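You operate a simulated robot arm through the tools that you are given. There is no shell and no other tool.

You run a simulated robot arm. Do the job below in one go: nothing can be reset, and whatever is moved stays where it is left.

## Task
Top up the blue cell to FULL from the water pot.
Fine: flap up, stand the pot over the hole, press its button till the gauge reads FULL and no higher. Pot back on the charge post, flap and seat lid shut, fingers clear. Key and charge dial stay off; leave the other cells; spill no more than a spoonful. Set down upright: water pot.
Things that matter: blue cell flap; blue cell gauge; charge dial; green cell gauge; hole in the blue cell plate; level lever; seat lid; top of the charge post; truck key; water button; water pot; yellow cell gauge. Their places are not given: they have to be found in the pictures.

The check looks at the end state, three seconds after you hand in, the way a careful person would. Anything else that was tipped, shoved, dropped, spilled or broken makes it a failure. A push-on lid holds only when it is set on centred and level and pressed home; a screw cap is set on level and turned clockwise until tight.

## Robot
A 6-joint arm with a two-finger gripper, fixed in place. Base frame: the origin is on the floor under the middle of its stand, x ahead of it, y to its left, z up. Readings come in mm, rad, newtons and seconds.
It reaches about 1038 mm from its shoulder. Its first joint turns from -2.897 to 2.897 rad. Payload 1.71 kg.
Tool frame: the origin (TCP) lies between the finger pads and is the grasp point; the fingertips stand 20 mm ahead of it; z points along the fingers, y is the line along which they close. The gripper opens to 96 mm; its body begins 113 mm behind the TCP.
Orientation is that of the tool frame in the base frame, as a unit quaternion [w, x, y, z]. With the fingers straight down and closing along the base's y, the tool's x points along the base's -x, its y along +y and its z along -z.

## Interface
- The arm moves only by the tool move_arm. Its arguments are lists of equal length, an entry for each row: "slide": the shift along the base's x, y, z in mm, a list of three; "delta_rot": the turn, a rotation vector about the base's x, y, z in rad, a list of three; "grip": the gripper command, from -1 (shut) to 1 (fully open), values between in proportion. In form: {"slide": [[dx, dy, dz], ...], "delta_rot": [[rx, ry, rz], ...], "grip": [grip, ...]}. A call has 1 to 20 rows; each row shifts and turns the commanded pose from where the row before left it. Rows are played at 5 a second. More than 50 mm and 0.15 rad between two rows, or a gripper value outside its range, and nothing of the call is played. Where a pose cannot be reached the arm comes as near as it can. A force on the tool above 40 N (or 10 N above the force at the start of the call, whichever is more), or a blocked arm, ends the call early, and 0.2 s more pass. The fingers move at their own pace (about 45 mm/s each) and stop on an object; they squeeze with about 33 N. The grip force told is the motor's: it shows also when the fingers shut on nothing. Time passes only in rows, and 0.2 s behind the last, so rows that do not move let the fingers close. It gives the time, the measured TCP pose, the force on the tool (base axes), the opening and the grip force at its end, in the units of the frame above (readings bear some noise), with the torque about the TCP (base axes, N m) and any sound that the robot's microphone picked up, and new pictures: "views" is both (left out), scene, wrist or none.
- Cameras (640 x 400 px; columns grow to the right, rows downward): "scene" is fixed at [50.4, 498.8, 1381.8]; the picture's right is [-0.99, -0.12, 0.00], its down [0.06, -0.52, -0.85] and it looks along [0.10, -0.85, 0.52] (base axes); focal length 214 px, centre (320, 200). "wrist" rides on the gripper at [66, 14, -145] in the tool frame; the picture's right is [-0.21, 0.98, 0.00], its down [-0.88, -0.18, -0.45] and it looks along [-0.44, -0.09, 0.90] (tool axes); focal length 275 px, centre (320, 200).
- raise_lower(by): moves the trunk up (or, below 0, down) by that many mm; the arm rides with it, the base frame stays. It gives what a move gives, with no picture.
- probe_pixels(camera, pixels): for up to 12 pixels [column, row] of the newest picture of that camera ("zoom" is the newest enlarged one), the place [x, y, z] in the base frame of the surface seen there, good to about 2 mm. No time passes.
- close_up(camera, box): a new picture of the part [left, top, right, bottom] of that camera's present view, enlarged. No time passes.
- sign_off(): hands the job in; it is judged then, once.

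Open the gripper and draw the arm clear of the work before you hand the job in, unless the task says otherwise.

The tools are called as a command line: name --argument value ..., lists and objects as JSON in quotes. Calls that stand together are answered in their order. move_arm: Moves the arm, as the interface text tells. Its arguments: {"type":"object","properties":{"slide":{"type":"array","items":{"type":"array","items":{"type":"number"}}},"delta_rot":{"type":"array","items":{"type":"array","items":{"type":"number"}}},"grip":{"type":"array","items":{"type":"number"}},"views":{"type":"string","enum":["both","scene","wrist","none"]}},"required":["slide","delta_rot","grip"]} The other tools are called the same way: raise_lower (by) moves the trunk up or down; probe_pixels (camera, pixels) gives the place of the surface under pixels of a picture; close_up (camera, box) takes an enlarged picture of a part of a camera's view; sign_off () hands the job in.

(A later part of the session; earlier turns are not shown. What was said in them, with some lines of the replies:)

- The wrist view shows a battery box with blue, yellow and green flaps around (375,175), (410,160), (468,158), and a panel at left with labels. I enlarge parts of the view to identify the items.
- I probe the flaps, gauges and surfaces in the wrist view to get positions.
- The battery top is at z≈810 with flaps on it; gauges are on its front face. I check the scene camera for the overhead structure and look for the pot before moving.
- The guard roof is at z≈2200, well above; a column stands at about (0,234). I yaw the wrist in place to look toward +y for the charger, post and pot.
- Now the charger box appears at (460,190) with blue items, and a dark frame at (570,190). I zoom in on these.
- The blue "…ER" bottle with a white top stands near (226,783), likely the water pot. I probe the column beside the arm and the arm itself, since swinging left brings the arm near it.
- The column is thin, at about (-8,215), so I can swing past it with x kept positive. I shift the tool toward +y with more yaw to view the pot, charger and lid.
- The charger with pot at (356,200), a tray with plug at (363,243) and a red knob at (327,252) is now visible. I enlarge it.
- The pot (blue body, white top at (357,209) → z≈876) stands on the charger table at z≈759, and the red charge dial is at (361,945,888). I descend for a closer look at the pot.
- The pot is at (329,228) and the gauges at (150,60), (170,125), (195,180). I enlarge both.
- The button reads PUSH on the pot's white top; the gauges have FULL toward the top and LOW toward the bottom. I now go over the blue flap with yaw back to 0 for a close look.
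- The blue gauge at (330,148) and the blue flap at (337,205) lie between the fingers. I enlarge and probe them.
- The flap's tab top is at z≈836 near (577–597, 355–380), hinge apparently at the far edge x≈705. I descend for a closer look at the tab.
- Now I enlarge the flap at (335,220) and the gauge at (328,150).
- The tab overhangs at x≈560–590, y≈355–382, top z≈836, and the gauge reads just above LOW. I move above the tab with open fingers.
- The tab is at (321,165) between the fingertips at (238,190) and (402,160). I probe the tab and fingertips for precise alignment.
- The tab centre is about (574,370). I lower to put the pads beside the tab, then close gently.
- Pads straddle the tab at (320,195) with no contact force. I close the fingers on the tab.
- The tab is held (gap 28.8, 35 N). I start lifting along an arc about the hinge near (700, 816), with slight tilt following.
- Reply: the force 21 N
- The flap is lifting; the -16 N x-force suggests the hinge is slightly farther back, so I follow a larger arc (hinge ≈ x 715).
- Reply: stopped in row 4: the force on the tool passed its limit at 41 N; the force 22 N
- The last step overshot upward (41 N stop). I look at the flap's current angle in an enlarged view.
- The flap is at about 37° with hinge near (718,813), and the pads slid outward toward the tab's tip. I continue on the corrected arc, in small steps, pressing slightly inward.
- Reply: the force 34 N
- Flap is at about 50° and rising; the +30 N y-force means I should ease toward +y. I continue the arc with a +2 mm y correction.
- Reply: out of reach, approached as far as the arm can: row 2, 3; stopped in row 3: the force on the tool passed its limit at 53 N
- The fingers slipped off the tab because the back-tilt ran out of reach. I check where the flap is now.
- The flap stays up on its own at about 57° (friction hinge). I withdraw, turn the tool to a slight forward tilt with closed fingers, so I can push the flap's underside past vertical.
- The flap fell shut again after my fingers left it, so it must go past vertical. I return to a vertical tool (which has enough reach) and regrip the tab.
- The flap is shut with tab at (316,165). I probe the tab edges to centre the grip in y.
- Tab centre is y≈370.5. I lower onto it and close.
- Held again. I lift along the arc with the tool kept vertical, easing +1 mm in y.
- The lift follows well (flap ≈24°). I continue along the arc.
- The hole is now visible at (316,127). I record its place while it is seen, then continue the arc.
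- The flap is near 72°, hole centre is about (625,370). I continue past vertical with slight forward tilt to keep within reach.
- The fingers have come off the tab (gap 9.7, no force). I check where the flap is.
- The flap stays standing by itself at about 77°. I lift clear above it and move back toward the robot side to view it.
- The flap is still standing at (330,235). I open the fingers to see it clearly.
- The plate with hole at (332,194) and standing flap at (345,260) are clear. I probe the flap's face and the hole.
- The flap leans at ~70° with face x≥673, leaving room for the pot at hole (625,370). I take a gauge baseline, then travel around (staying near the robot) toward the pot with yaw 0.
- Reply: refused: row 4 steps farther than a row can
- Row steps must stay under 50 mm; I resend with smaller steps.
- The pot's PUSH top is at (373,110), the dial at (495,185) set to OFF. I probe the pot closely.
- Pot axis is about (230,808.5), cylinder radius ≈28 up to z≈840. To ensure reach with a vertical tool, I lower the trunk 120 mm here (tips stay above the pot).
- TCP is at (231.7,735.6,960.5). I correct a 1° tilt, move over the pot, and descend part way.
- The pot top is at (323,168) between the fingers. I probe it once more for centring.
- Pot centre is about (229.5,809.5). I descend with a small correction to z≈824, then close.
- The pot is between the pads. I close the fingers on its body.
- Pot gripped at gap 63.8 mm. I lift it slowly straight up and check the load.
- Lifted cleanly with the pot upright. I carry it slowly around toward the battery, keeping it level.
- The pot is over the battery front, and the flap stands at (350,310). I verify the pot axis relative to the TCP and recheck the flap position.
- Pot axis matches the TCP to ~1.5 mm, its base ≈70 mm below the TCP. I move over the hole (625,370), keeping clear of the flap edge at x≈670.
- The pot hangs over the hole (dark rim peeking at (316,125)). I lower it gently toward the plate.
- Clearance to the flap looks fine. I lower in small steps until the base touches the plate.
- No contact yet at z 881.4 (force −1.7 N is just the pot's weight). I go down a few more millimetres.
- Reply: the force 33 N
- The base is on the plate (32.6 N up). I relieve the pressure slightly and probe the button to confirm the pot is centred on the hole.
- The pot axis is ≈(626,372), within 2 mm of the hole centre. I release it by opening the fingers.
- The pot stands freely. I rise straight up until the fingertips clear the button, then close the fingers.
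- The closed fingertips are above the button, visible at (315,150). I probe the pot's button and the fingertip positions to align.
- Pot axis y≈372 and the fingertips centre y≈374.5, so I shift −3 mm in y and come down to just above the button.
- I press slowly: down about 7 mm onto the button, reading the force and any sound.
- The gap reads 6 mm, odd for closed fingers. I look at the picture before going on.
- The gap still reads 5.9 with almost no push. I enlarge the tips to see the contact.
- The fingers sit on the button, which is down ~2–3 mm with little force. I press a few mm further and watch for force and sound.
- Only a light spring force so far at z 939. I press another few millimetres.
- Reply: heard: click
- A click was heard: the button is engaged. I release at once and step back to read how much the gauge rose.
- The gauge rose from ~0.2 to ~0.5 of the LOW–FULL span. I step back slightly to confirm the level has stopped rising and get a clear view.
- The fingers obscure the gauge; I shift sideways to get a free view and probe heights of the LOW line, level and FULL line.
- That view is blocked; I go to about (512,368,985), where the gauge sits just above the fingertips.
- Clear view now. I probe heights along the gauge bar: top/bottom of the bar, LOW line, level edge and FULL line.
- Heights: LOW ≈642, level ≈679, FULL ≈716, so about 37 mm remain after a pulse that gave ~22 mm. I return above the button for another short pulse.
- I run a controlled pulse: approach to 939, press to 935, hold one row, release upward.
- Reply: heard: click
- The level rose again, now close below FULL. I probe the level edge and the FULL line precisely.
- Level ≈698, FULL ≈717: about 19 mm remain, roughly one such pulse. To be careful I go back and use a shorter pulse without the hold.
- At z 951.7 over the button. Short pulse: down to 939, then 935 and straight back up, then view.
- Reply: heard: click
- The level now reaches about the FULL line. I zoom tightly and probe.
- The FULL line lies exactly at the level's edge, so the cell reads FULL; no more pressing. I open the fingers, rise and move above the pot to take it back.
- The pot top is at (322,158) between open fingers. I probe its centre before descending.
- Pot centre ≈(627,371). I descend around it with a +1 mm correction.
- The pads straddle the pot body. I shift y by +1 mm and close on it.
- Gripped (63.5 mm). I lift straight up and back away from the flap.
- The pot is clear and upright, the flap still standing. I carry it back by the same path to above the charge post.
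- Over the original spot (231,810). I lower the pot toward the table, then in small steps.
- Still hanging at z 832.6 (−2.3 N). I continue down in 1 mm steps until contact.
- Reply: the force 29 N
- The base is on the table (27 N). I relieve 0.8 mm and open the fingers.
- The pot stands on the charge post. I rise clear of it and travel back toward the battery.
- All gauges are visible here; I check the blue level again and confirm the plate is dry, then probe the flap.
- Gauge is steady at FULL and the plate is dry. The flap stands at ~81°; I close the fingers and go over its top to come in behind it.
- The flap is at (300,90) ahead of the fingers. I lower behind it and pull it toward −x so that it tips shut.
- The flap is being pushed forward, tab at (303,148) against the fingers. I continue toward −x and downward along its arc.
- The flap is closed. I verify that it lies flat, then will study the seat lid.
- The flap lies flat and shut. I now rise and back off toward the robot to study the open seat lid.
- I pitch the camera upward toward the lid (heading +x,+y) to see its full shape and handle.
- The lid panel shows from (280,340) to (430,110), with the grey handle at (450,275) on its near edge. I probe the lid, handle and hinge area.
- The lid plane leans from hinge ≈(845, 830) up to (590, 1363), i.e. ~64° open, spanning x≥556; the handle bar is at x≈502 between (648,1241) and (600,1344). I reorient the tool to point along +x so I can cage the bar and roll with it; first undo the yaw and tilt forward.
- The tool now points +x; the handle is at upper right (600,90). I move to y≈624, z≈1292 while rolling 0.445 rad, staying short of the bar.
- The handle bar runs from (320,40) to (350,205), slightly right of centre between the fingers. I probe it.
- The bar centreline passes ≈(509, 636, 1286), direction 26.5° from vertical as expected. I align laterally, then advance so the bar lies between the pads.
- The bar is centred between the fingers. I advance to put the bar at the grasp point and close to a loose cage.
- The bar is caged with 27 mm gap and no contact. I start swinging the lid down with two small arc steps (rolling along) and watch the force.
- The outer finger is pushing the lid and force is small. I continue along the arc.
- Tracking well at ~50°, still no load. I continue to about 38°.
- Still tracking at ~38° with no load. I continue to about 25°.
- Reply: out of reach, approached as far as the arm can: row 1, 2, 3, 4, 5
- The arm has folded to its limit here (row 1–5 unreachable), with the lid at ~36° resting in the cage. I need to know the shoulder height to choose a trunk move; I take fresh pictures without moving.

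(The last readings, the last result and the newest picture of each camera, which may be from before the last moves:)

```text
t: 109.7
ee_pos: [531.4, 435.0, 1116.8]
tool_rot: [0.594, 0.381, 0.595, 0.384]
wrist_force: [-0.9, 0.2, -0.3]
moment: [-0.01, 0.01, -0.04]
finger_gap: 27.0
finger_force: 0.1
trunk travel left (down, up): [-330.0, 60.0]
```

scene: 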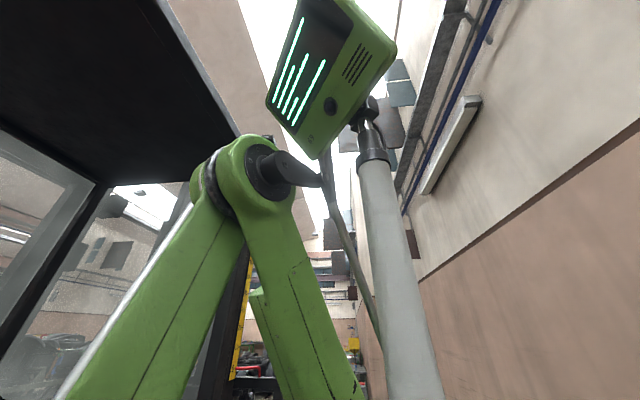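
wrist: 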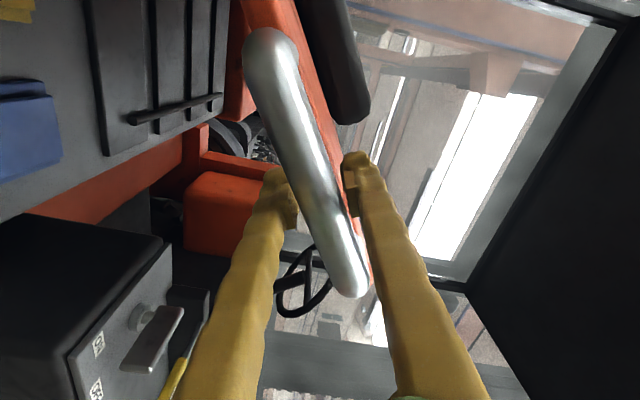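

I probe the elbow and links in the scene view to estimate the arm's geometry.

probe_pixels --camera "scene" --pixels '[[265, 160], [240, 150], [300, 170], [205, 190], [280, 300], [320, 380], [150, 300], [110, 380], [250, 330], [340, 390], [270, 220], [350, 260]]'

```text
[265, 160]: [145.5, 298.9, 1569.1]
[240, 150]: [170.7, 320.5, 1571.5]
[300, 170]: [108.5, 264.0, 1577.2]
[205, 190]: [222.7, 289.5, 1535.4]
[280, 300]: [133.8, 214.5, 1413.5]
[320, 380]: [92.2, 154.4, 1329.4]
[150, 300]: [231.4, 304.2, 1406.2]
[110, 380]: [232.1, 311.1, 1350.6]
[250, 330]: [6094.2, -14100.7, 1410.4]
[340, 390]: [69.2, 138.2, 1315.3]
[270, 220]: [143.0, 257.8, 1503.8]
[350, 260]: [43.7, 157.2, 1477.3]
```

The limit is the elbow's fold; rotating the tool about the finger-closing axis (heading toward −y) moves the wrist away from the shoulder while keeping the bar caged. I do that gradually, easing the lid slightly upward so nothing is forced.

move_arm --slide '[[0, 15, 25], [0, 15, 25], [0, 15, 25], [0, 0, 0], [0, 0, 0]]' --delta_rot '[[-0.06, -0.055, -0.115], [-0.06, -0.055, -0.115], [-0.06, -0.055, -0.115], [0, -0.055, -0.115], [0, 0, 0]]' --grip '[-0.44, -0.44, -0.44, -0.44, -0.44]' --views "wrist"

```text
t: 110.9
ee_pos: [532.4, 479.2, 1189.8]
tool_rot: [0.757, 0.412, 0.458, 0.219]
wrist_force: [0.3, 0.5, 0.1]
moment: [0.01, -0.02, -0.07]
finger_gap: 26.9
finger_force: 0.0
trunk travel left (down, up): [-330.0, 60.0]
```

wrist: 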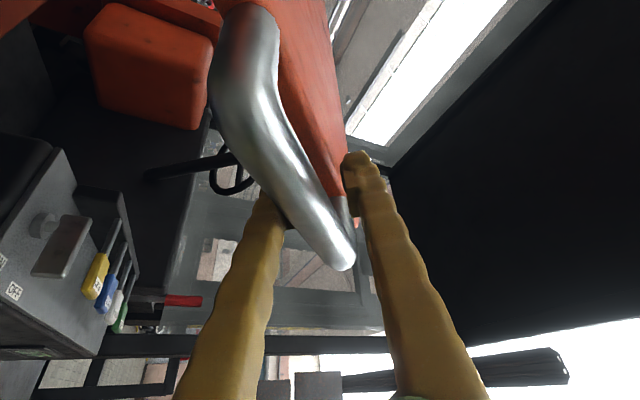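

The commanded pose had been the measured one, so the lid was lifted a little to follow. I probe the bar and lid edge to get the lid's current angle.

probe_pixels --camera "wrist" --pixels '[[245, 40], [250, 110], [280, 160], [310, 205], [335, 245], [350, 265], [330, 190], [300, 100], [345, 220], [350, 185]]'

close_up --camera "wrist" --box '[190, 0, 420, 300]'

```text
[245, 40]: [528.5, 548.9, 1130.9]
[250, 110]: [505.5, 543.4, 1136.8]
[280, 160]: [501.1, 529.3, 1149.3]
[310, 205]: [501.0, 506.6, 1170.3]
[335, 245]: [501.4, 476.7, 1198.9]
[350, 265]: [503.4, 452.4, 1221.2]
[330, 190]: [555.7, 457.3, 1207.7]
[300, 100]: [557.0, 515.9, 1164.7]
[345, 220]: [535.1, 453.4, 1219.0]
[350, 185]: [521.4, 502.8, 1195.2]
```

```text
1.33 times, centred on (305, 150) of wrist
```

zoom: 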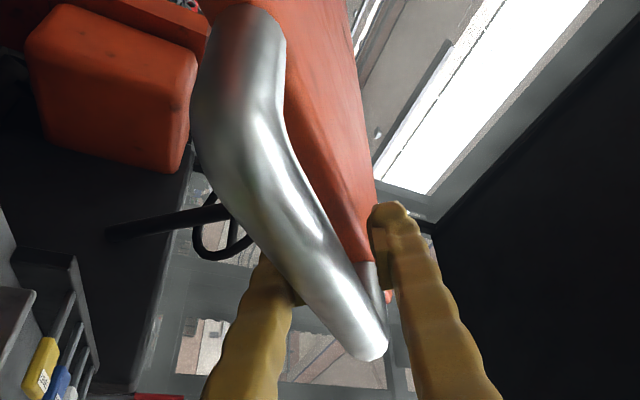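

Lid is at ~43°, bar centre ≈(509,497,1179). The tool heading now gives room; I bring x back to the bar and lower the lid to match the tool's roll (~35°).

move_arm --slide '[[-8, -15, -19.7], [-7, -15, -19.7], [-7, -15, -19.6], [0, 0, 0]]' --delta_rot '[[0, 0, 0], [0, 0, 0], [0, 0, 0], [0, 0, 0]]' --grip '[-0.44, -0.44, -0.44, -0.44]' --views "wrist"

```text
t: 111.9
ee_pos: [509.5, 435.7, 1129.9]
tool_rot: [0.757, 0.412, 0.457, 0.22]
wrist_force: [0.6, -0.5, -0.7]
moment: [0.01, -0.05, -0.05]
finger_gap: 26.8
finger_force: 0.1
trunk travel left (down, up): [-330.0, 60.0]
```

wrist: 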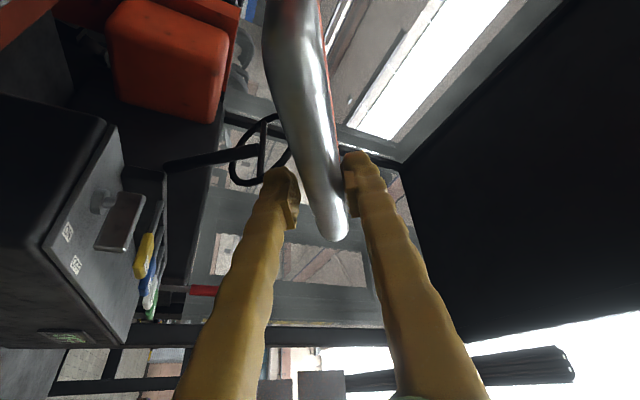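

In reach again with the bar caged. I continue the arc down with roll.

move_arm --slide '[[0, -10.5, -19.7], [0, -10.3, -19.8], [0, -9.5, -20.2], [0, -9.4, -20.1], [0, -8.6, -20.4], [0, 0, 0]]' --delta_rot '[[0.0436, 0, 0], [0.0436, 0, 0], [0.0436, 0, 0], [0.0436, 0, 0], [0.0436, 0, 0], [0, 0, 0]]' --grip '[-0.44, -0.44, -0.44, -0.44, -0.44, -0.44]' --views "wrist"

```text
t: 113.3
ee_pos: [522.4, 416.8, 1057.3]
tool_rot: [0.708, 0.492, 0.431, 0.266]
wrist_force: [-0.8, -0.2, -0.7]
moment: [0.02, -0.04, 0.0]
finger_gap: 26.6
finger_force: 0.1
out of reach, approached as far as the arm can: row 3, 4, 5
trunk travel left (down, up): [-330.0, 60.0]
```

wrist: 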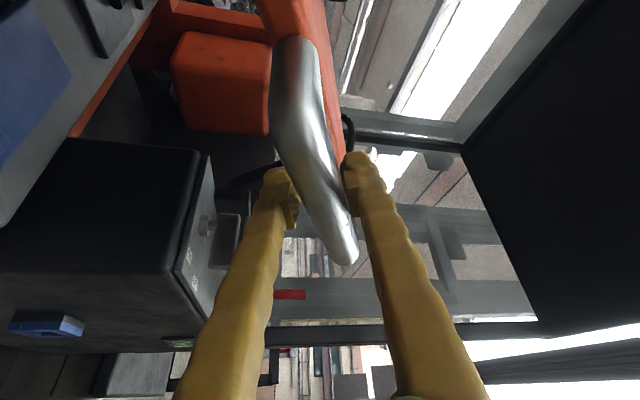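

At this height the arm's wrist is at its limit, but the trunk itself can lower the tool: a pure −z motion swings the lid too, with the fingers sliding along the bar. I lower the trunk 50 mm.

raise_lower --by -50

move_arm --slide '[[-2, -2, 2]]' --delta_rot '[[0, 0, 0]]' --grip '[-0.44]' --views "wrist"

```text
t: 114.2
ee_pos: [523.1, 417.4, 1005.9]
tool_rot: [0.708, 0.492, 0.431, 0.267]
wrist_force: [-0.4, -0.3, -0.7]
moment: [-0.02, 0.0, -0.02]
finger_gap: 27.1
finger_force: 0.0
trunk travel left (down, up): [-280.0, 110.0]
```

```text
t: 114.6
ee_pos: [520.9, 415.8, 1009.1]
tool_rot: [0.707, 0.494, 0.43, 0.266]
wrist_force: [-0.6, -0.5, 0.2]
moment: [-0.01, -0.02, 0.03]
finger_gap: 27.0
finger_force: 0.0
trunk travel left (down, up): [-280.0, 110.0]
```

wrist: 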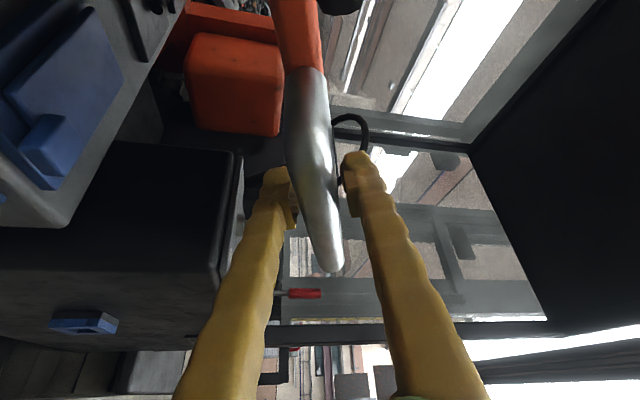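

The lid follows smoothly. I roll the tool a bit further and shift slightly in −y, then lower the trunk again.

move_arm --slide '[[-2, -5, 0], [-2, -5, 0], [0, 0, 0]]' --delta_rot '[[0.05, 0, 0], [0.04, 0, 0], [0, 0, 0]]' --grip '[-0.44, -0.44, -0.44]' --views "none"

raise_lower --by -50

move_arm --slide '[[0, -5, 0], [0, -5, 0], [0, 0, 0]]' --delta_rot '[[0.05, 0, 0], [0.05, 0, 0], [0, 0, 0]]' --grip '[-0.44, -0.44, -0.44]' --views "wrist"

```text
t: 115.4
ee_pos: [516.3, 403.7, 1010.1]
tool_rot: [0.684, 0.525, 0.419, 0.286]
wrist_force: [-0.4, -0.7, 0.7]
moment: [0.01, 0.04, 0.01]
finger_gap: 26.8
finger_force: 0.1
trunk travel left (down, up): [-280.0, 110.0]
```

```text
t: 116.3
ee_pos: [516.6, 405.0, 959.0]
tool_rot: [0.684, 0.525, 0.419, 0.285]
wrist_force: [0.1, -0.3, -0.4]
moment: [0.02, 0.0, 0.01]
finger_gap: 27.1
finger_force: 0.1
trunk travel left (down, up): [-230.0, 160.0]
```

```text
t: 117.1
ee_pos: [516.7, 395.6, 959.6]
tool_rot: [0.657, 0.558, 0.404, 0.306]
wrist_force: [0.2, 0.8, -0.2]
moment: [-0.03, -0.02, 0.04]
finger_gap: 26.9
finger_force: 0.1
trunk travel left (down, up): [-230.0, 160.0]
```

wrist: 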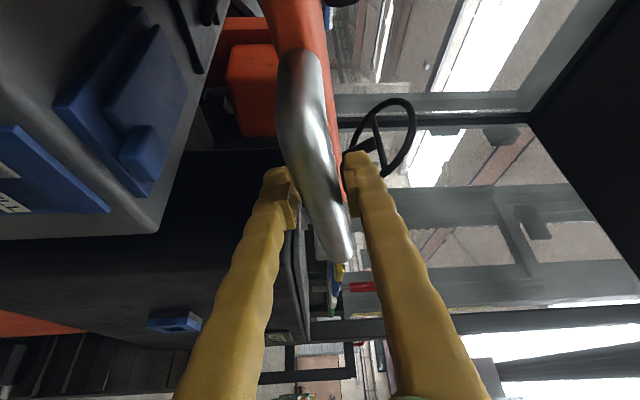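

Lid now ~16°. I lower another 50 mm, roll a little, and keep checking.

raise_lower --by -50

move_arm --slide '[[-2, -5, 0], [-2, -5, 0], [0, 0, 0]]' --delta_rot '[[0.04, 0, 0], [0.04, 0, 0], [0, 0, 0]]' --grip '[-0.44, -0.44, -0.44]' --views "wrist"

```text
t: 118.0
ee_pos: [516.5, 396.7, 910.1]
tool_rot: [0.657, 0.558, 0.404, 0.307]
wrist_force: [0.5, 0.6, -1.7]
moment: [0.02, -0.01, -0.01]
finger_gap: 28.1
finger_force: 0.9
trunk travel left (down, up): [-180.0, 210.0]
```

```text
t: 118.8
ee_pos: [513.3, 384.7, 908.3]
tool_rot: [0.636, 0.582, 0.394, 0.318]
wrist_force: [0.0, -0.4, -0.5]
moment: [-0.02, 0.0, -0.01]
finger_gap: 27.5
finger_force: 0.3
trunk travel left (down, up): [-180.0, 210.0]
```

wrist: 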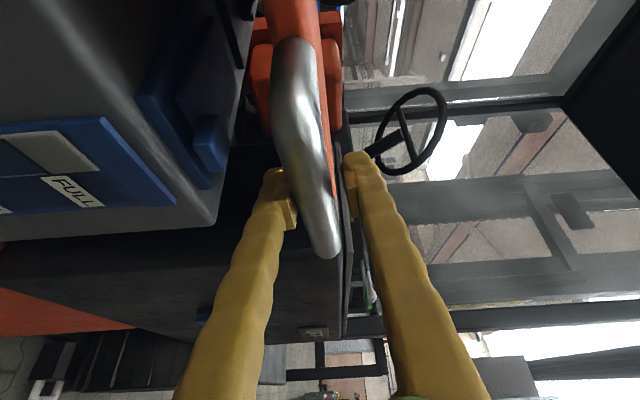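

The blue gauge (left) and lid are visible. I probe the bar and the lid edge for its angle and the remaining gap.

probe_pixels --camera "wrist" --pixels '[[290, 70], [295, 120], [310, 170], [325, 230], [330, 250], [320, 60], [330, 130], [338, 180], [345, 130], [345, 110]]'

close_up --camera "wrist" --box '[200, 0, 420, 280]'

```text
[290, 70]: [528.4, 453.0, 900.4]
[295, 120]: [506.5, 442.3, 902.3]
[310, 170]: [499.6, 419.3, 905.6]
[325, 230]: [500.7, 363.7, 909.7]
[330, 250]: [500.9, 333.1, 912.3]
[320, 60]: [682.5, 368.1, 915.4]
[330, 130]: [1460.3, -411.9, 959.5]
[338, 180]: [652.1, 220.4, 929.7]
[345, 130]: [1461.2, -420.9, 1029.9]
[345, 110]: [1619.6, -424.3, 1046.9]
```

```text
1.43 times, centred on (310, 140) of wrist
```

zoom: 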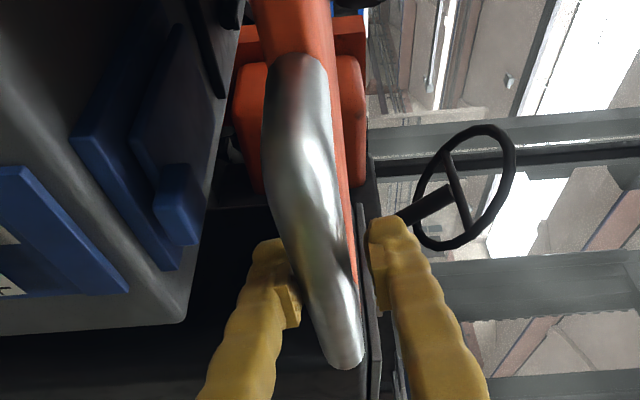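

The lid is only ~5° above horizontal (bar at z≈907, hinge ≈862). I lower another 25 mm, checking for resistance.

raise_lower --by -25

move_arm --slide '[[0, 0, 0]]' --delta_rot '[[0.04, 0, 0]]' --grip '[-0.44]' --views "wrist"

```text
t: 119.5
ee_pos: [514.2, 384.3, 883.4]
tool_rot: [0.637, 0.582, 0.394, 0.318]
wrist_force: [0.2, 0.1, -2.6]
moment: [0.09, -0.03, 0.07]
finger_gap: 28.3
finger_force: 1.2
trunk travel left (down, up): [-155.0, 235.0]
```

```text
t: 119.9
ee_pos: [513.9, 384.4, 884.8]
tool_rot: [0.631, 0.586, 0.399, 0.316]
wrist_force: [0.1, -1.0, -2.6]
moment: [0.0, -0.03, -0.01]
finger_gap: 28.1
finger_force: 0.4
trunk travel left (down, up): [-155.0, 235.0]
```

wrist: 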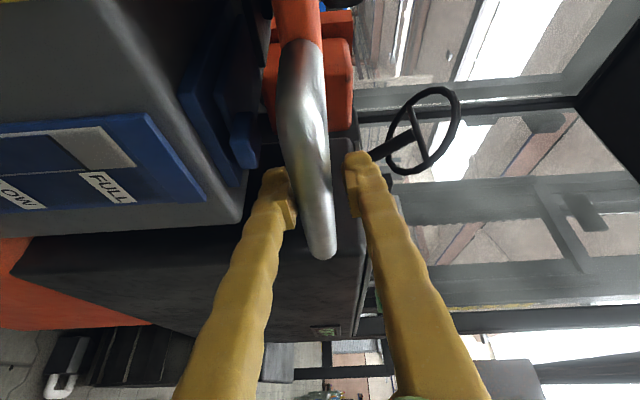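

Now the lid rests lightly on the lower finger (−2.6 N). I keep lowering gently.

raise_lower --by -15

raise_lower --by -8

move_arm --slide '[[0, 0, 0]]' --delta_rot '[[0, 0, 0]]' --grip '[-0.44]' --views "wrist"

```text
t: 120.6
ee_pos: [512.7, 384.2, 871.4]
tool_rot: [0.631, 0.586, 0.398, 0.316]
wrist_force: [0.6, 1.2, 7.4]
moment: [0.07, 0.0, 0.02]
finger_gap: 30.7
finger_force: 3.3
trunk travel left (down, up): [-140.0, 250.0]
```

```text
t: 121.1
ee_pos: [512.4, 383.5, 863.4]
tool_rot: [0.631, 0.587, 0.398, 0.316]
wrist_force: [2.3, -0.6, 34.6]
moment: [0.54, 0.12, -0.11]
finger_gap: 46.1
finger_force: 13.6
trunk travel left (down, up): [-132.0, 258.0]
```

```text
t: 121.5
ee_pos: [513.1, 384.4, 863.4]
tool_rot: [0.631, 0.587, 0.397, 0.317]
wrist_force: [3.2, -1.5, 36.7]
moment: [0.55, 0.14, -0.16]
finger_gap: 46.6
finger_force: 15.2
trunk travel left (down, up): [-132.0, 258.0]
```

wrist: 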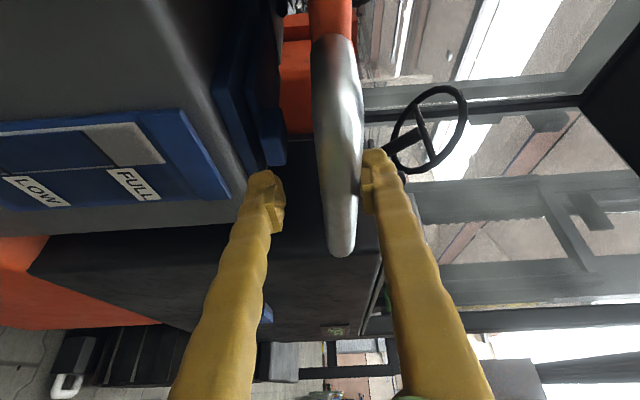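

The upper finger now presses the bar at 36 N and the lid has stopped. I probe the bar and lid to see whether it is fully level.

probe_pixels --camera "wrist" --pixels '[[330, 70], [335, 110], [340, 150], [340, 200], [341, 245], [325, 15], [270, 135], [250, 100], [262, 195], [375, 165], [318, 60], [357, 110]]'

close_up --camera "wrist" --box '[200, 0, 420, 280]'

```text
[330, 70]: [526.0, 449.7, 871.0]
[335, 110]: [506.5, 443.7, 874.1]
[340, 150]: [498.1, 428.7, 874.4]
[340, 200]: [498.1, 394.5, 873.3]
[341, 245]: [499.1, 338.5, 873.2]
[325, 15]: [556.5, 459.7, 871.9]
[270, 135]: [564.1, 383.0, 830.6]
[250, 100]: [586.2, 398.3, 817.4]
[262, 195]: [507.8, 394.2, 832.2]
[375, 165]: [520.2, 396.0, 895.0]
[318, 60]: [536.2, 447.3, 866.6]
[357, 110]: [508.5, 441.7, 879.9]
```

```text
1.43 times, centred on (310, 140) of wrist
```

zoom: 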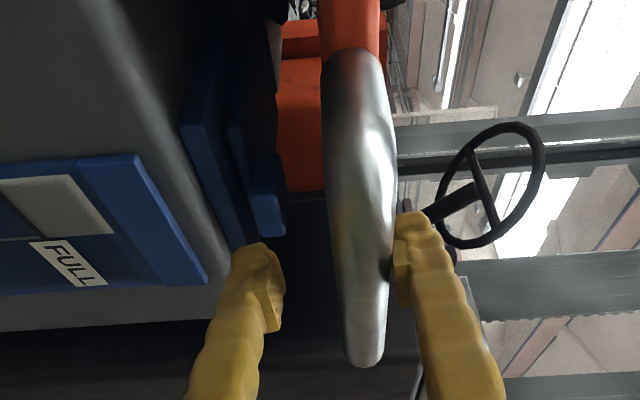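

The bar reads z≈873 along its whole length, so the lid is level and pressed home. I relieve the pressure, open the fingers and back out along the tool axis.

move_arm --slide '[[0, 0, 5], [0, 0, 5], [0, 0, 0], [0, 0, 0]]' --delta_rot '[[0, 0, 0], [0, 0, 0], [0, 0, 0], [0, 0, 0]]' --grip '[-0.2, 0.1, 0.4, 0.5]' --views "wrist"

```text
t: 122.5
ee_pos: [515.0, 385.1, 872.0]
tool_rot: [0.631, 0.586, 0.398, 0.316]
wrist_force: [0.4, -0.7, 0.2]
moment: [0.0, -0.02, -0.02]
finger_gap: 71.8
finger_force: 0.0
trunk travel left (down, up): [-132.0, 258.0]
```

wrist: 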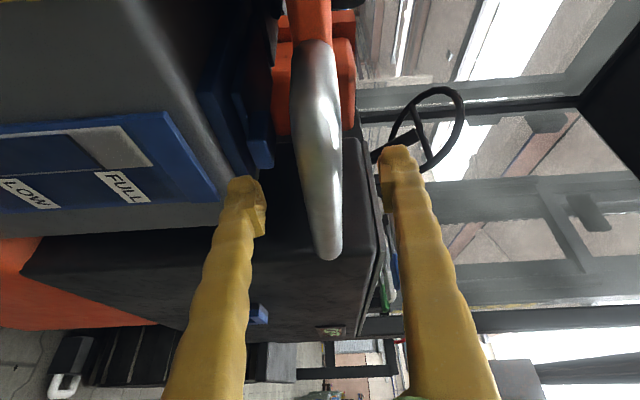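

The fingers are free of the bar (gap 72, no force). I check the bar stays put and back out.

probe_pixels --camera "wrist" --pixels '[[310, 80], [318, 150], [325, 200], [330, 245], [312, 15]]'

move_arm --slide '[[-22, 12, 0], [-26, 15, 0], [-30, 17, 0], [0, 0, 0]]' --delta_rot '[[0, 0, 0], [0, 0, 0], [0, 0, 0], [0, 0, 0]]' --grip '[0.5, 0.5, 0.5, 0.5]' --views "both"

```text
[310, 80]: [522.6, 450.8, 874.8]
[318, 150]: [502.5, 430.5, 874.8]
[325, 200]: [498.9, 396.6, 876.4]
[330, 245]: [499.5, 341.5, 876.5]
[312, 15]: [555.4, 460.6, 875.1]
```

```text
t: 123.5
ee_pos: [434.0, 430.8, 872.9]
tool_rot: [0.631, 0.587, 0.398, 0.315]
wrist_force: [0.1, 0.4, 0.0]
moment: [0.03, -0.04, 0.01]
finger_gap: 72.0
finger_force: 0.1
trunk travel left (down, up): [-132.0, 258.0]
```

scene: 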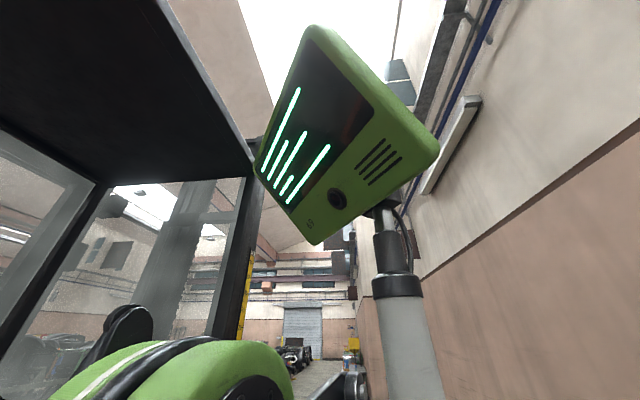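
wrist: 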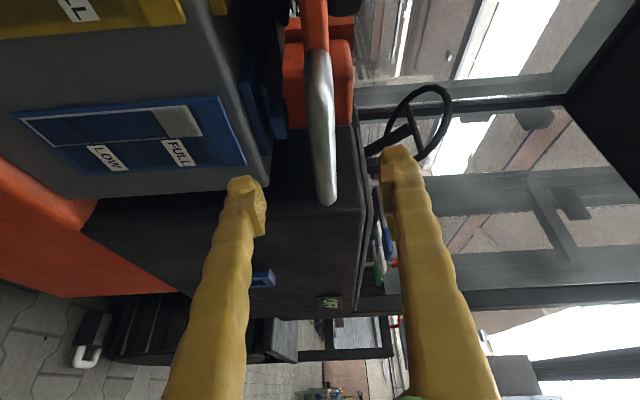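

The lid stays shut; the bar reads ~875–876. I roll and raise the tool back to a downward pose to inspect the lid from above.

move_arm --slide '[[-5, 0, 15], [-5, 0, 15], [-5, 0, 15], [0, 0, 15], [0, 0, 15], [0, 0, 15], [0, 0, 15], [0, 0, 15], [0, 0, 15], [0, 0, 15], [0, 0, 15], [0, 0, 0]]' --delta_rot '[[-0.124, 0.07, 0], [-0.124, 0.07, 0], [-0.124, 0.07, 0], [-0.124, 0.07, 0], [-0.124, 0.07, 0], [-0.124, 0.07, 0], [-0.124, 0.07, 0], [-0.124, 0.07, 0], [-0.124, 0.07, 0], [-0.124, 0.07, 0], [-0.124, 0.07, 0], [0, 0, 0]]' --grip '[0.5, 0.5, 0.5, 0, 0, 0, 0, 0, 0, 0, 0, 0]' --views "wrist"

```text
t: 126.1
ee_pos: [421.0, 429.0, 1036.6]
tool_rot: [0.669, 0.138, 0.695, -0.224]
wrist_force: [0.0, 0.5, 0.1]
moment: [0.03, 0.03, 0.04]
finger_gap: 47.7
finger_force: 0.0
trunk travel left (down, up): [-132.0, 258.0]
```

wrist: 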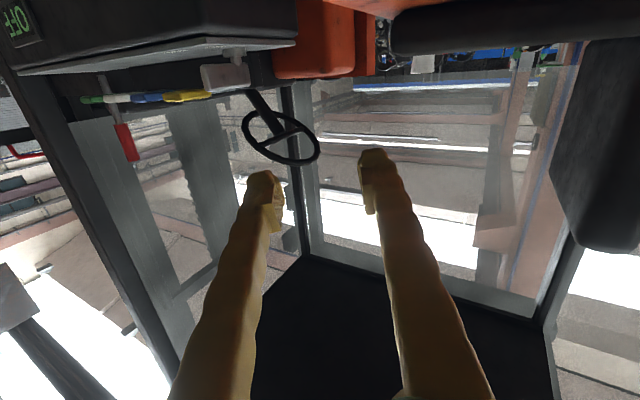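

Next I pitch the tool down to vertical so the camera sees the lid top, rising a little more.

move_arm --slide '[[0, 0, 10], [0, 0, 10], [0, 0, 10], [0, 0, 10], [0, 0, 10], [0, 0, 10], [0, 0, 10], [0, 0, 10], [0, 0, 10], [0, 0, 10], [0, 0, 10], [0, 0, 0]]' --delta_rot '[[0.068, 0.122, 0], [0.068, 0.122, 0], [0.068, 0.122, 0], [0.068, 0.122, 0], [0.068, 0.122, 0], [0.068, 0.122, 0], [0.068, 0.122, 0], [0.068, 0.122, 0], [0.068, 0.122, 0], [0.068, 0.122, 0], [0.068, 0.122, 0], [0, 0, 0]]' --grip '[0, 0, 0, 0, 0, 0, 0, 0, 0, 0, 0, 0]' --views "wrist"

```text
t: 128.7
ee_pos: [422.2, 429.1, 1148.4]
tool_rot: [0.012, 0.189, 0.982, -0.009]
wrist_force: [0.4, -0.2, -0.3]
moment: [-0.02, 0.04, -0.01]
finger_gap: 48.1
finger_force: 0.1
trunk travel left (down, up): [-132.0, 258.0]
```

wrist: 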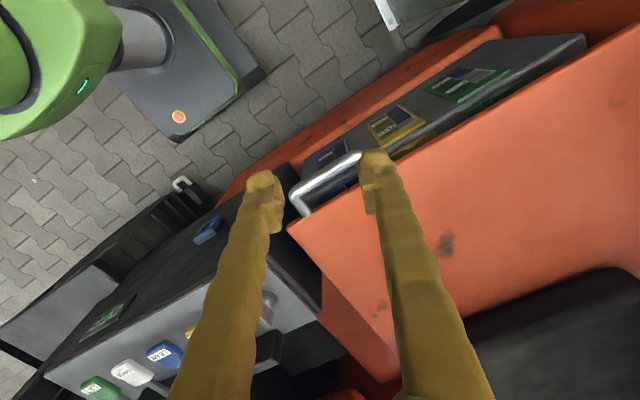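

The lid covers the battery, handle at (330,170). I probe several points of the lid top for level.

probe_pixels --camera "wrist" --pixels '[[300, 228], [330, 270], [360, 310], [420, 180], [470, 200], [520, 150], [560, 130], [600, 80], [480, 260], [620, 200], [345, 220], [385, 345]]'

probe_pixels --camera "wrist" --pixels '[[303, 200], [315, 180], [340, 162], [297, 190], [480, 330], [560, 300], [610, 30], [540, 20], [450, 45], [340, 300], [380, 120], [470, 85]]'

```text
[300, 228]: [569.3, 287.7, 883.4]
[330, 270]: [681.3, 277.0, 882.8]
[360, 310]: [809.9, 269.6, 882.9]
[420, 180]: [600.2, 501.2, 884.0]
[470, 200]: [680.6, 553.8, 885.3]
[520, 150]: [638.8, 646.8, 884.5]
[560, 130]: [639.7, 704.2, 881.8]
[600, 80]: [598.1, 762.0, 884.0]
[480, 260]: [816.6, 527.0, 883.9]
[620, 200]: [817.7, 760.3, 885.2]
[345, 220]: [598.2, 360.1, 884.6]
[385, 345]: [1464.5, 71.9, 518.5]
```

```text
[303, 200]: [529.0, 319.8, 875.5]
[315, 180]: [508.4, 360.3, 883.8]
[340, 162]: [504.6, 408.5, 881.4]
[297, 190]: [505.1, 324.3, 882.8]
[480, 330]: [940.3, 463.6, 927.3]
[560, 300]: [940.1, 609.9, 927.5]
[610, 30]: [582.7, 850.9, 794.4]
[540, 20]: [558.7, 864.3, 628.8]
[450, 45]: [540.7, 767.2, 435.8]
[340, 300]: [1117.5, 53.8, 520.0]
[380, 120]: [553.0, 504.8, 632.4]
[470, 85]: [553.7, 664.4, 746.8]
```

Lid top is level at z≈884 from y=287 to 762: fully shut. I check the gauges, key and levers in enlarged views.

close_up --camera "wrist" --box '[290, 60, 510, 200]'

close_up --camera "wrist" --box '[60, 200, 340, 400]'

```text
2.86 times, centred on (400, 130) of wrist
```

zoom: 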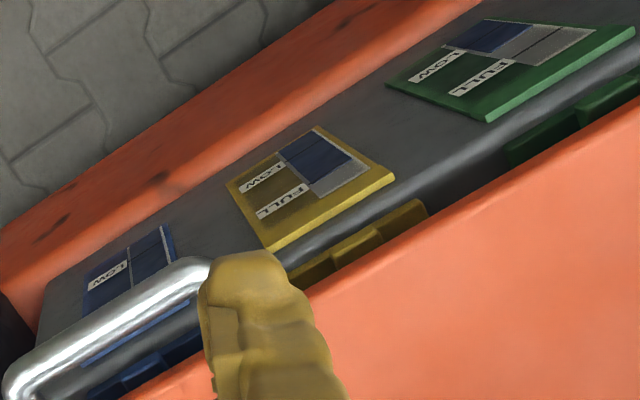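

```text
2.00 times, centred on (200, 300) of wrist
```

zoom: 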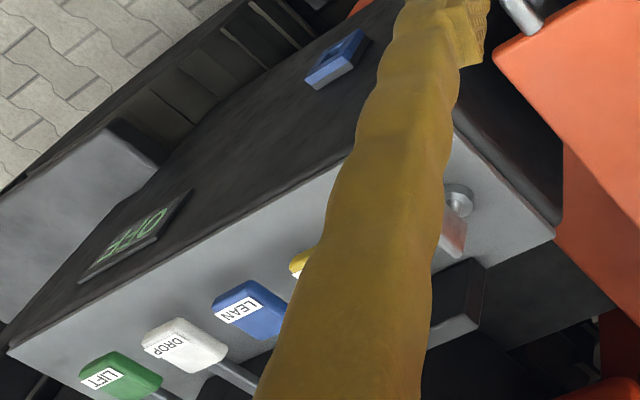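

Everything looks untouched. I back away, turn to yaw 0 and open the gripper for a last check of the blue gauge and key.

move_arm --slide '[[-15, -10, 10], [-15, -10, 10], [-15, -10, 10], [-10, -10, 10], [0, 0, 10], [0, 0, 0], [0, 0, 0]]' --delta_rot '[[0, 0, 0.13], [0, 0, 0.13], [0, 0, 0.12], [0, 0, 0], [0, 0, 0], [0, 0, 0], [0, 0, 0]]' --grip '[1, 1, 1, 1, 1, 1, 1]' --views "both"

close_up --camera "wrist" --box '[240, 80, 480, 260]'

```text
t: 130.3
ee_pos: [365.6, 388.9, 1196.3]
tool_rot: [0.014, 0.001, 1.0, -0.007]
wrist_force: [-0.4, -0.4, -0.2]
moment: [0.01, 0.01, -0.02]
finger_gap: 96.1
finger_force: 0.0
trunk travel left (down, up): [-132.0, 258.0]
```

scene: 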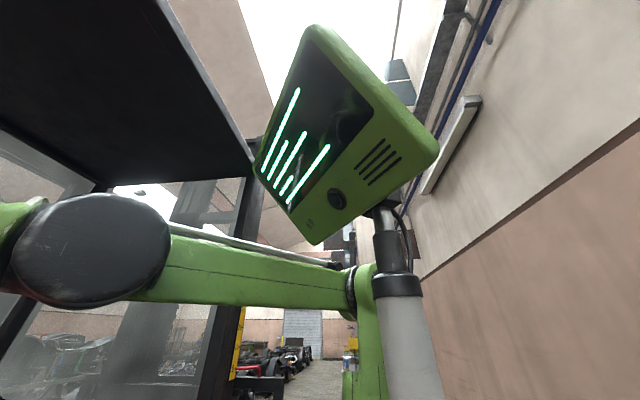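
wrist: 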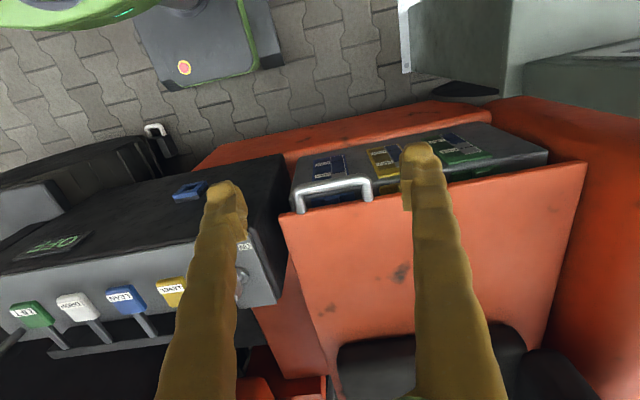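

```text
2.22 times, centred on (360, 170) of wrist
```

zoom: 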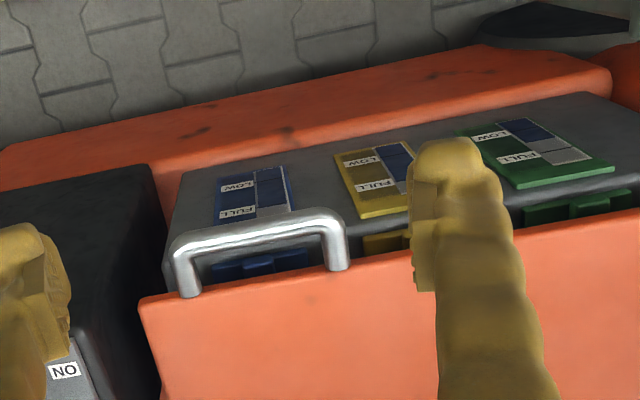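

Lid and flap are shut and the blue gauge reads at FULL. I turn toward the charge post to confirm the pot stands upright, staying well clear.

move_arm --slide '[[-20, 12, 5], [-20, 12, 5], [-20, 12, 5], [-20, 12, 5], [-20, 12, 5], [0, 10, 0], [0, 10, 0], [0, 0, 0], [0, 0, 0], [0, 0, 0], [0, 0, 0]]' --delta_rot '[[0, 0, 0.14], [0, 0, 0.14], [0, 0, 0.14], [0, 0, 0.14], [0, 0, 0.14], [0, 0, 0.14], [0, 0, 0.14], [0, 0, 0.14], [0, 0, 0.14], [0, 0, 0.14], [0, 0, 0]]' --grip '[1, 1, 1, 1, 1, 1, 1, 1, 1, 1, 1]' --views "wrist"

close_up --camera "wrist" --box '[240, 150, 440, 320]'

```text
t: 132.9
ee_pos: [312.8, 439.9, 1212.3]
tool_rot: [0.021, -0.591, 0.806, -0.002]
wrist_force: [-0.5, 0.3, 0.1]
moment: [0.06, -0.03, -0.02]
finger_gap: 96.2
finger_force: 0.1
trunk travel left (down, up): [-132.0, 258.0]
stopped in row 11: the arm was blocked; the commanded pose is now the measured one
```

wrist: 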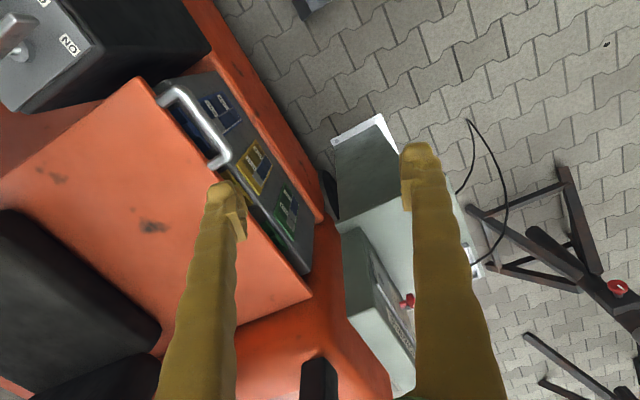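

```text
2.35 times, centred on (340, 235) of wrist
```

zoom: 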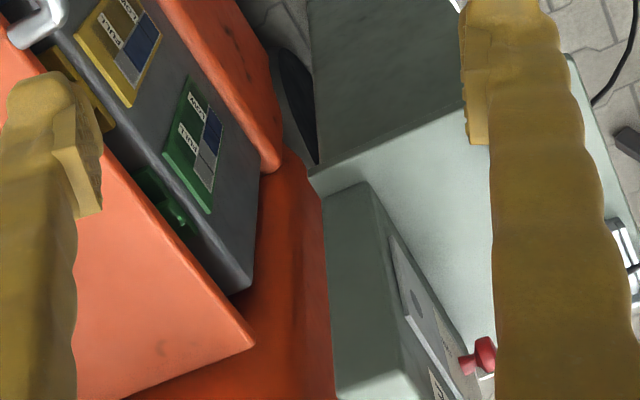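

The arm reports being blocked short of the target. I look at the scene view before moving on.

move_arm --slide '[[10, -5, 5]]' --delta_rot '[[0, 0, 0]]' --grip '[1]' --views "both"

```text
t: 133.3
ee_pos: [317.3, 440.1, 1220.3]
tool_rot: [0.021, -0.596, 0.803, -0.002]
wrist_force: [-0.3, 0.1, 0.0]
moment: [-0.07, -0.02, -0.02]
finger_gap: 96.0
finger_force: 0.0
trunk travel left (down, up): [-132.0, 258.0]
```

scene: 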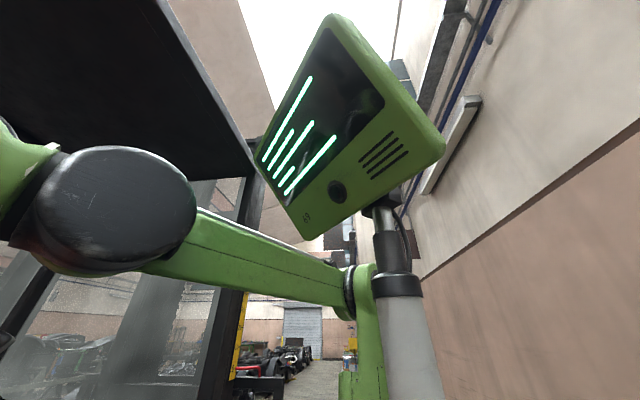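
wrist: 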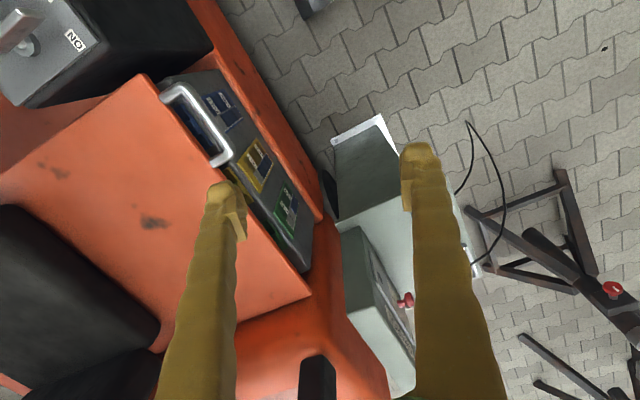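

The elbow is near the mast, so I won't go further that way. Closing the fingers will uncover the pot from here.

move_arm --slide '[[8, -8, 0], [0, 0, 0], [0, 0, 0], [0, 0, 0], [0, 0, 0]]' --delta_rot '[[0, 0, 0], [0, 0, 0], [0, 0, 0], [0, 0, 0], [0, 0, 0]]' --grip '[0, -0.5, -1, -1, -1]' --views "wrist"

close_up --camera "wrist" --box '[330, 120, 530, 320]'

```text
t: 134.5
ee_pos: [320.2, 432.5, 1220.7]
tool_rot: [0.021, -0.6, 0.8, -0.001]
wrist_force: [-0.6, 0.8, 0.4]
moment: [0.02, 0.0, 0.02]
finger_gap: 0.1
finger_force: 7.0
trunk travel left (down, up): [-132.0, 258.0]
```

wrist: 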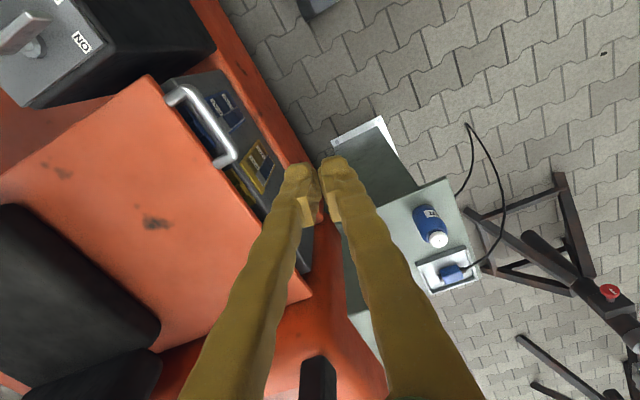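

```text
2.00 times, centred on (430, 220) of wrist
```

zoom: 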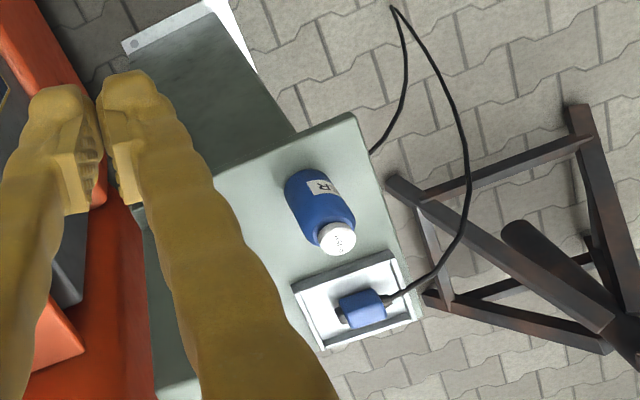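

The pot stands upright on the charge post. I retreat to a pose like the starting one with the gripper open, away from truck and mast.

move_arm --slide '[[10, -15, 5], [10, -20, 10], [5, -25, 10], [0, -25, 10], [0, -25, 10], [0, -25, 10], [0, -25, 10], [0, -20, 10], [0, 0, 10], [0, 0, 0]]' --delta_rot '[[0, 0, -0.14], [0, 0, -0.14], [0, 0, -0.14], [0, 0, -0.14], [0, 0, -0.14], [0, 0, -0.14], [0, 0, -0.14], [0, 0, -0.14], [0, 0, -0.14], [0, 0, 0]]' --grip '[0, 1, 1, 1, 1, 1, 1, 1, 1, 1]' --views "both"

```text
t: 136.7
ee_pos: [336.9, 258.3, 1311.4]
tool_rot: [0.017, -0.023, 1.0, -0.012]
wrist_force: [0.5, 0.5, -0.9]
moment: [0.0, -0.01, 0.02]
finger_gap: 96.0
finger_force: 0.0
trunk travel left (down, up): [-132.0, 258.0]
```

scene: 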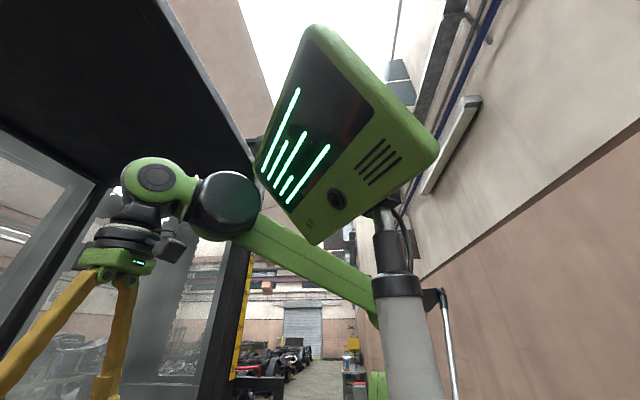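
wrist: 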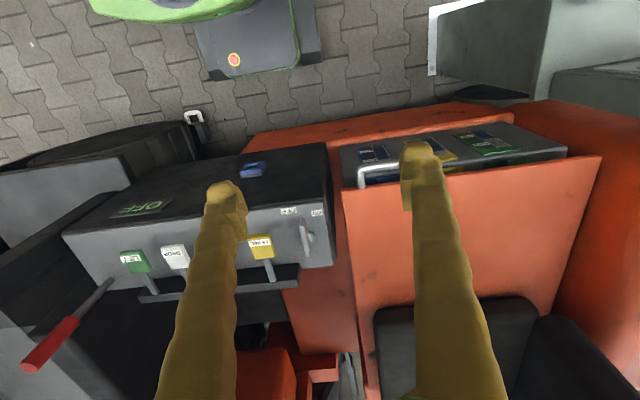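

The arm is clear. I take a last look at the key, display and levers before handing in.

close_up --camera "wrist" --box '[100, 130, 400, 310]'

close_up --camera "wrist" --box '[340, 125, 420, 195]'

```text
2.13 times, centred on (250, 220) of wrist
```

zoom: 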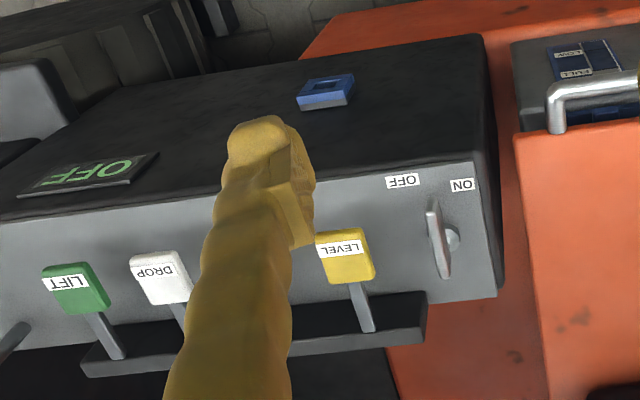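

```text
5.71 times, centred on (380, 160) of wrist
```

zoom: 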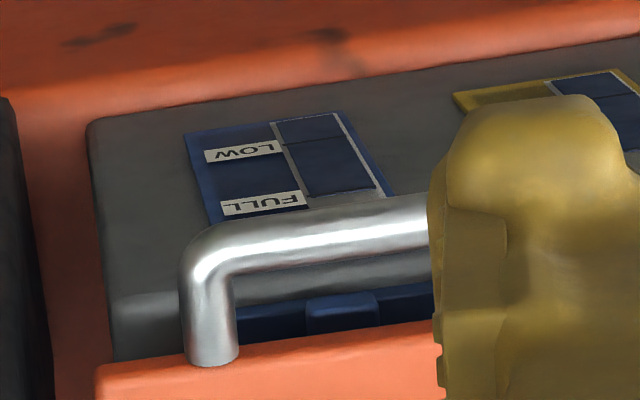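

The blue gauge reads at FULL and the flap and seat lid are shut. The pot is upright on the charge post, the key display shows OFF, the levers are undisturbed and the gripper is open and clear. I hand the job in.

sign_off

```text
The job is handed in.
```

The blue cell is topped up to FULL. At my last close look the level sat right at the FULL line.

- **Pot:** it stands upright on the charge post, at the spot where I picked it up.
- **Flap and lid:** the blue flap is shut. The seat lid is level and was pressed down on its handle. I heard no latch click, so I judged it shut by how level it sits.
- **Key and dial:** I didn't touch the truck key or the charge dial. The truck's display reads OFF, and the dial was on OFF when I last saw it close up.
- **Other cells and levers:** I left these alone. The yellow and green gauges look unchanged.
- **Spill:** I saw no water on the plate around the hole.

Two things happened along the way. The flap slipped from the fingers and fell shut once while I was opening it. While I was backing away at the end, the arm was stopped for a moment, probably by the elbow touching the robot's own mast. I saw no damage from either.

The arm finished clear of the truck with the gripper open.
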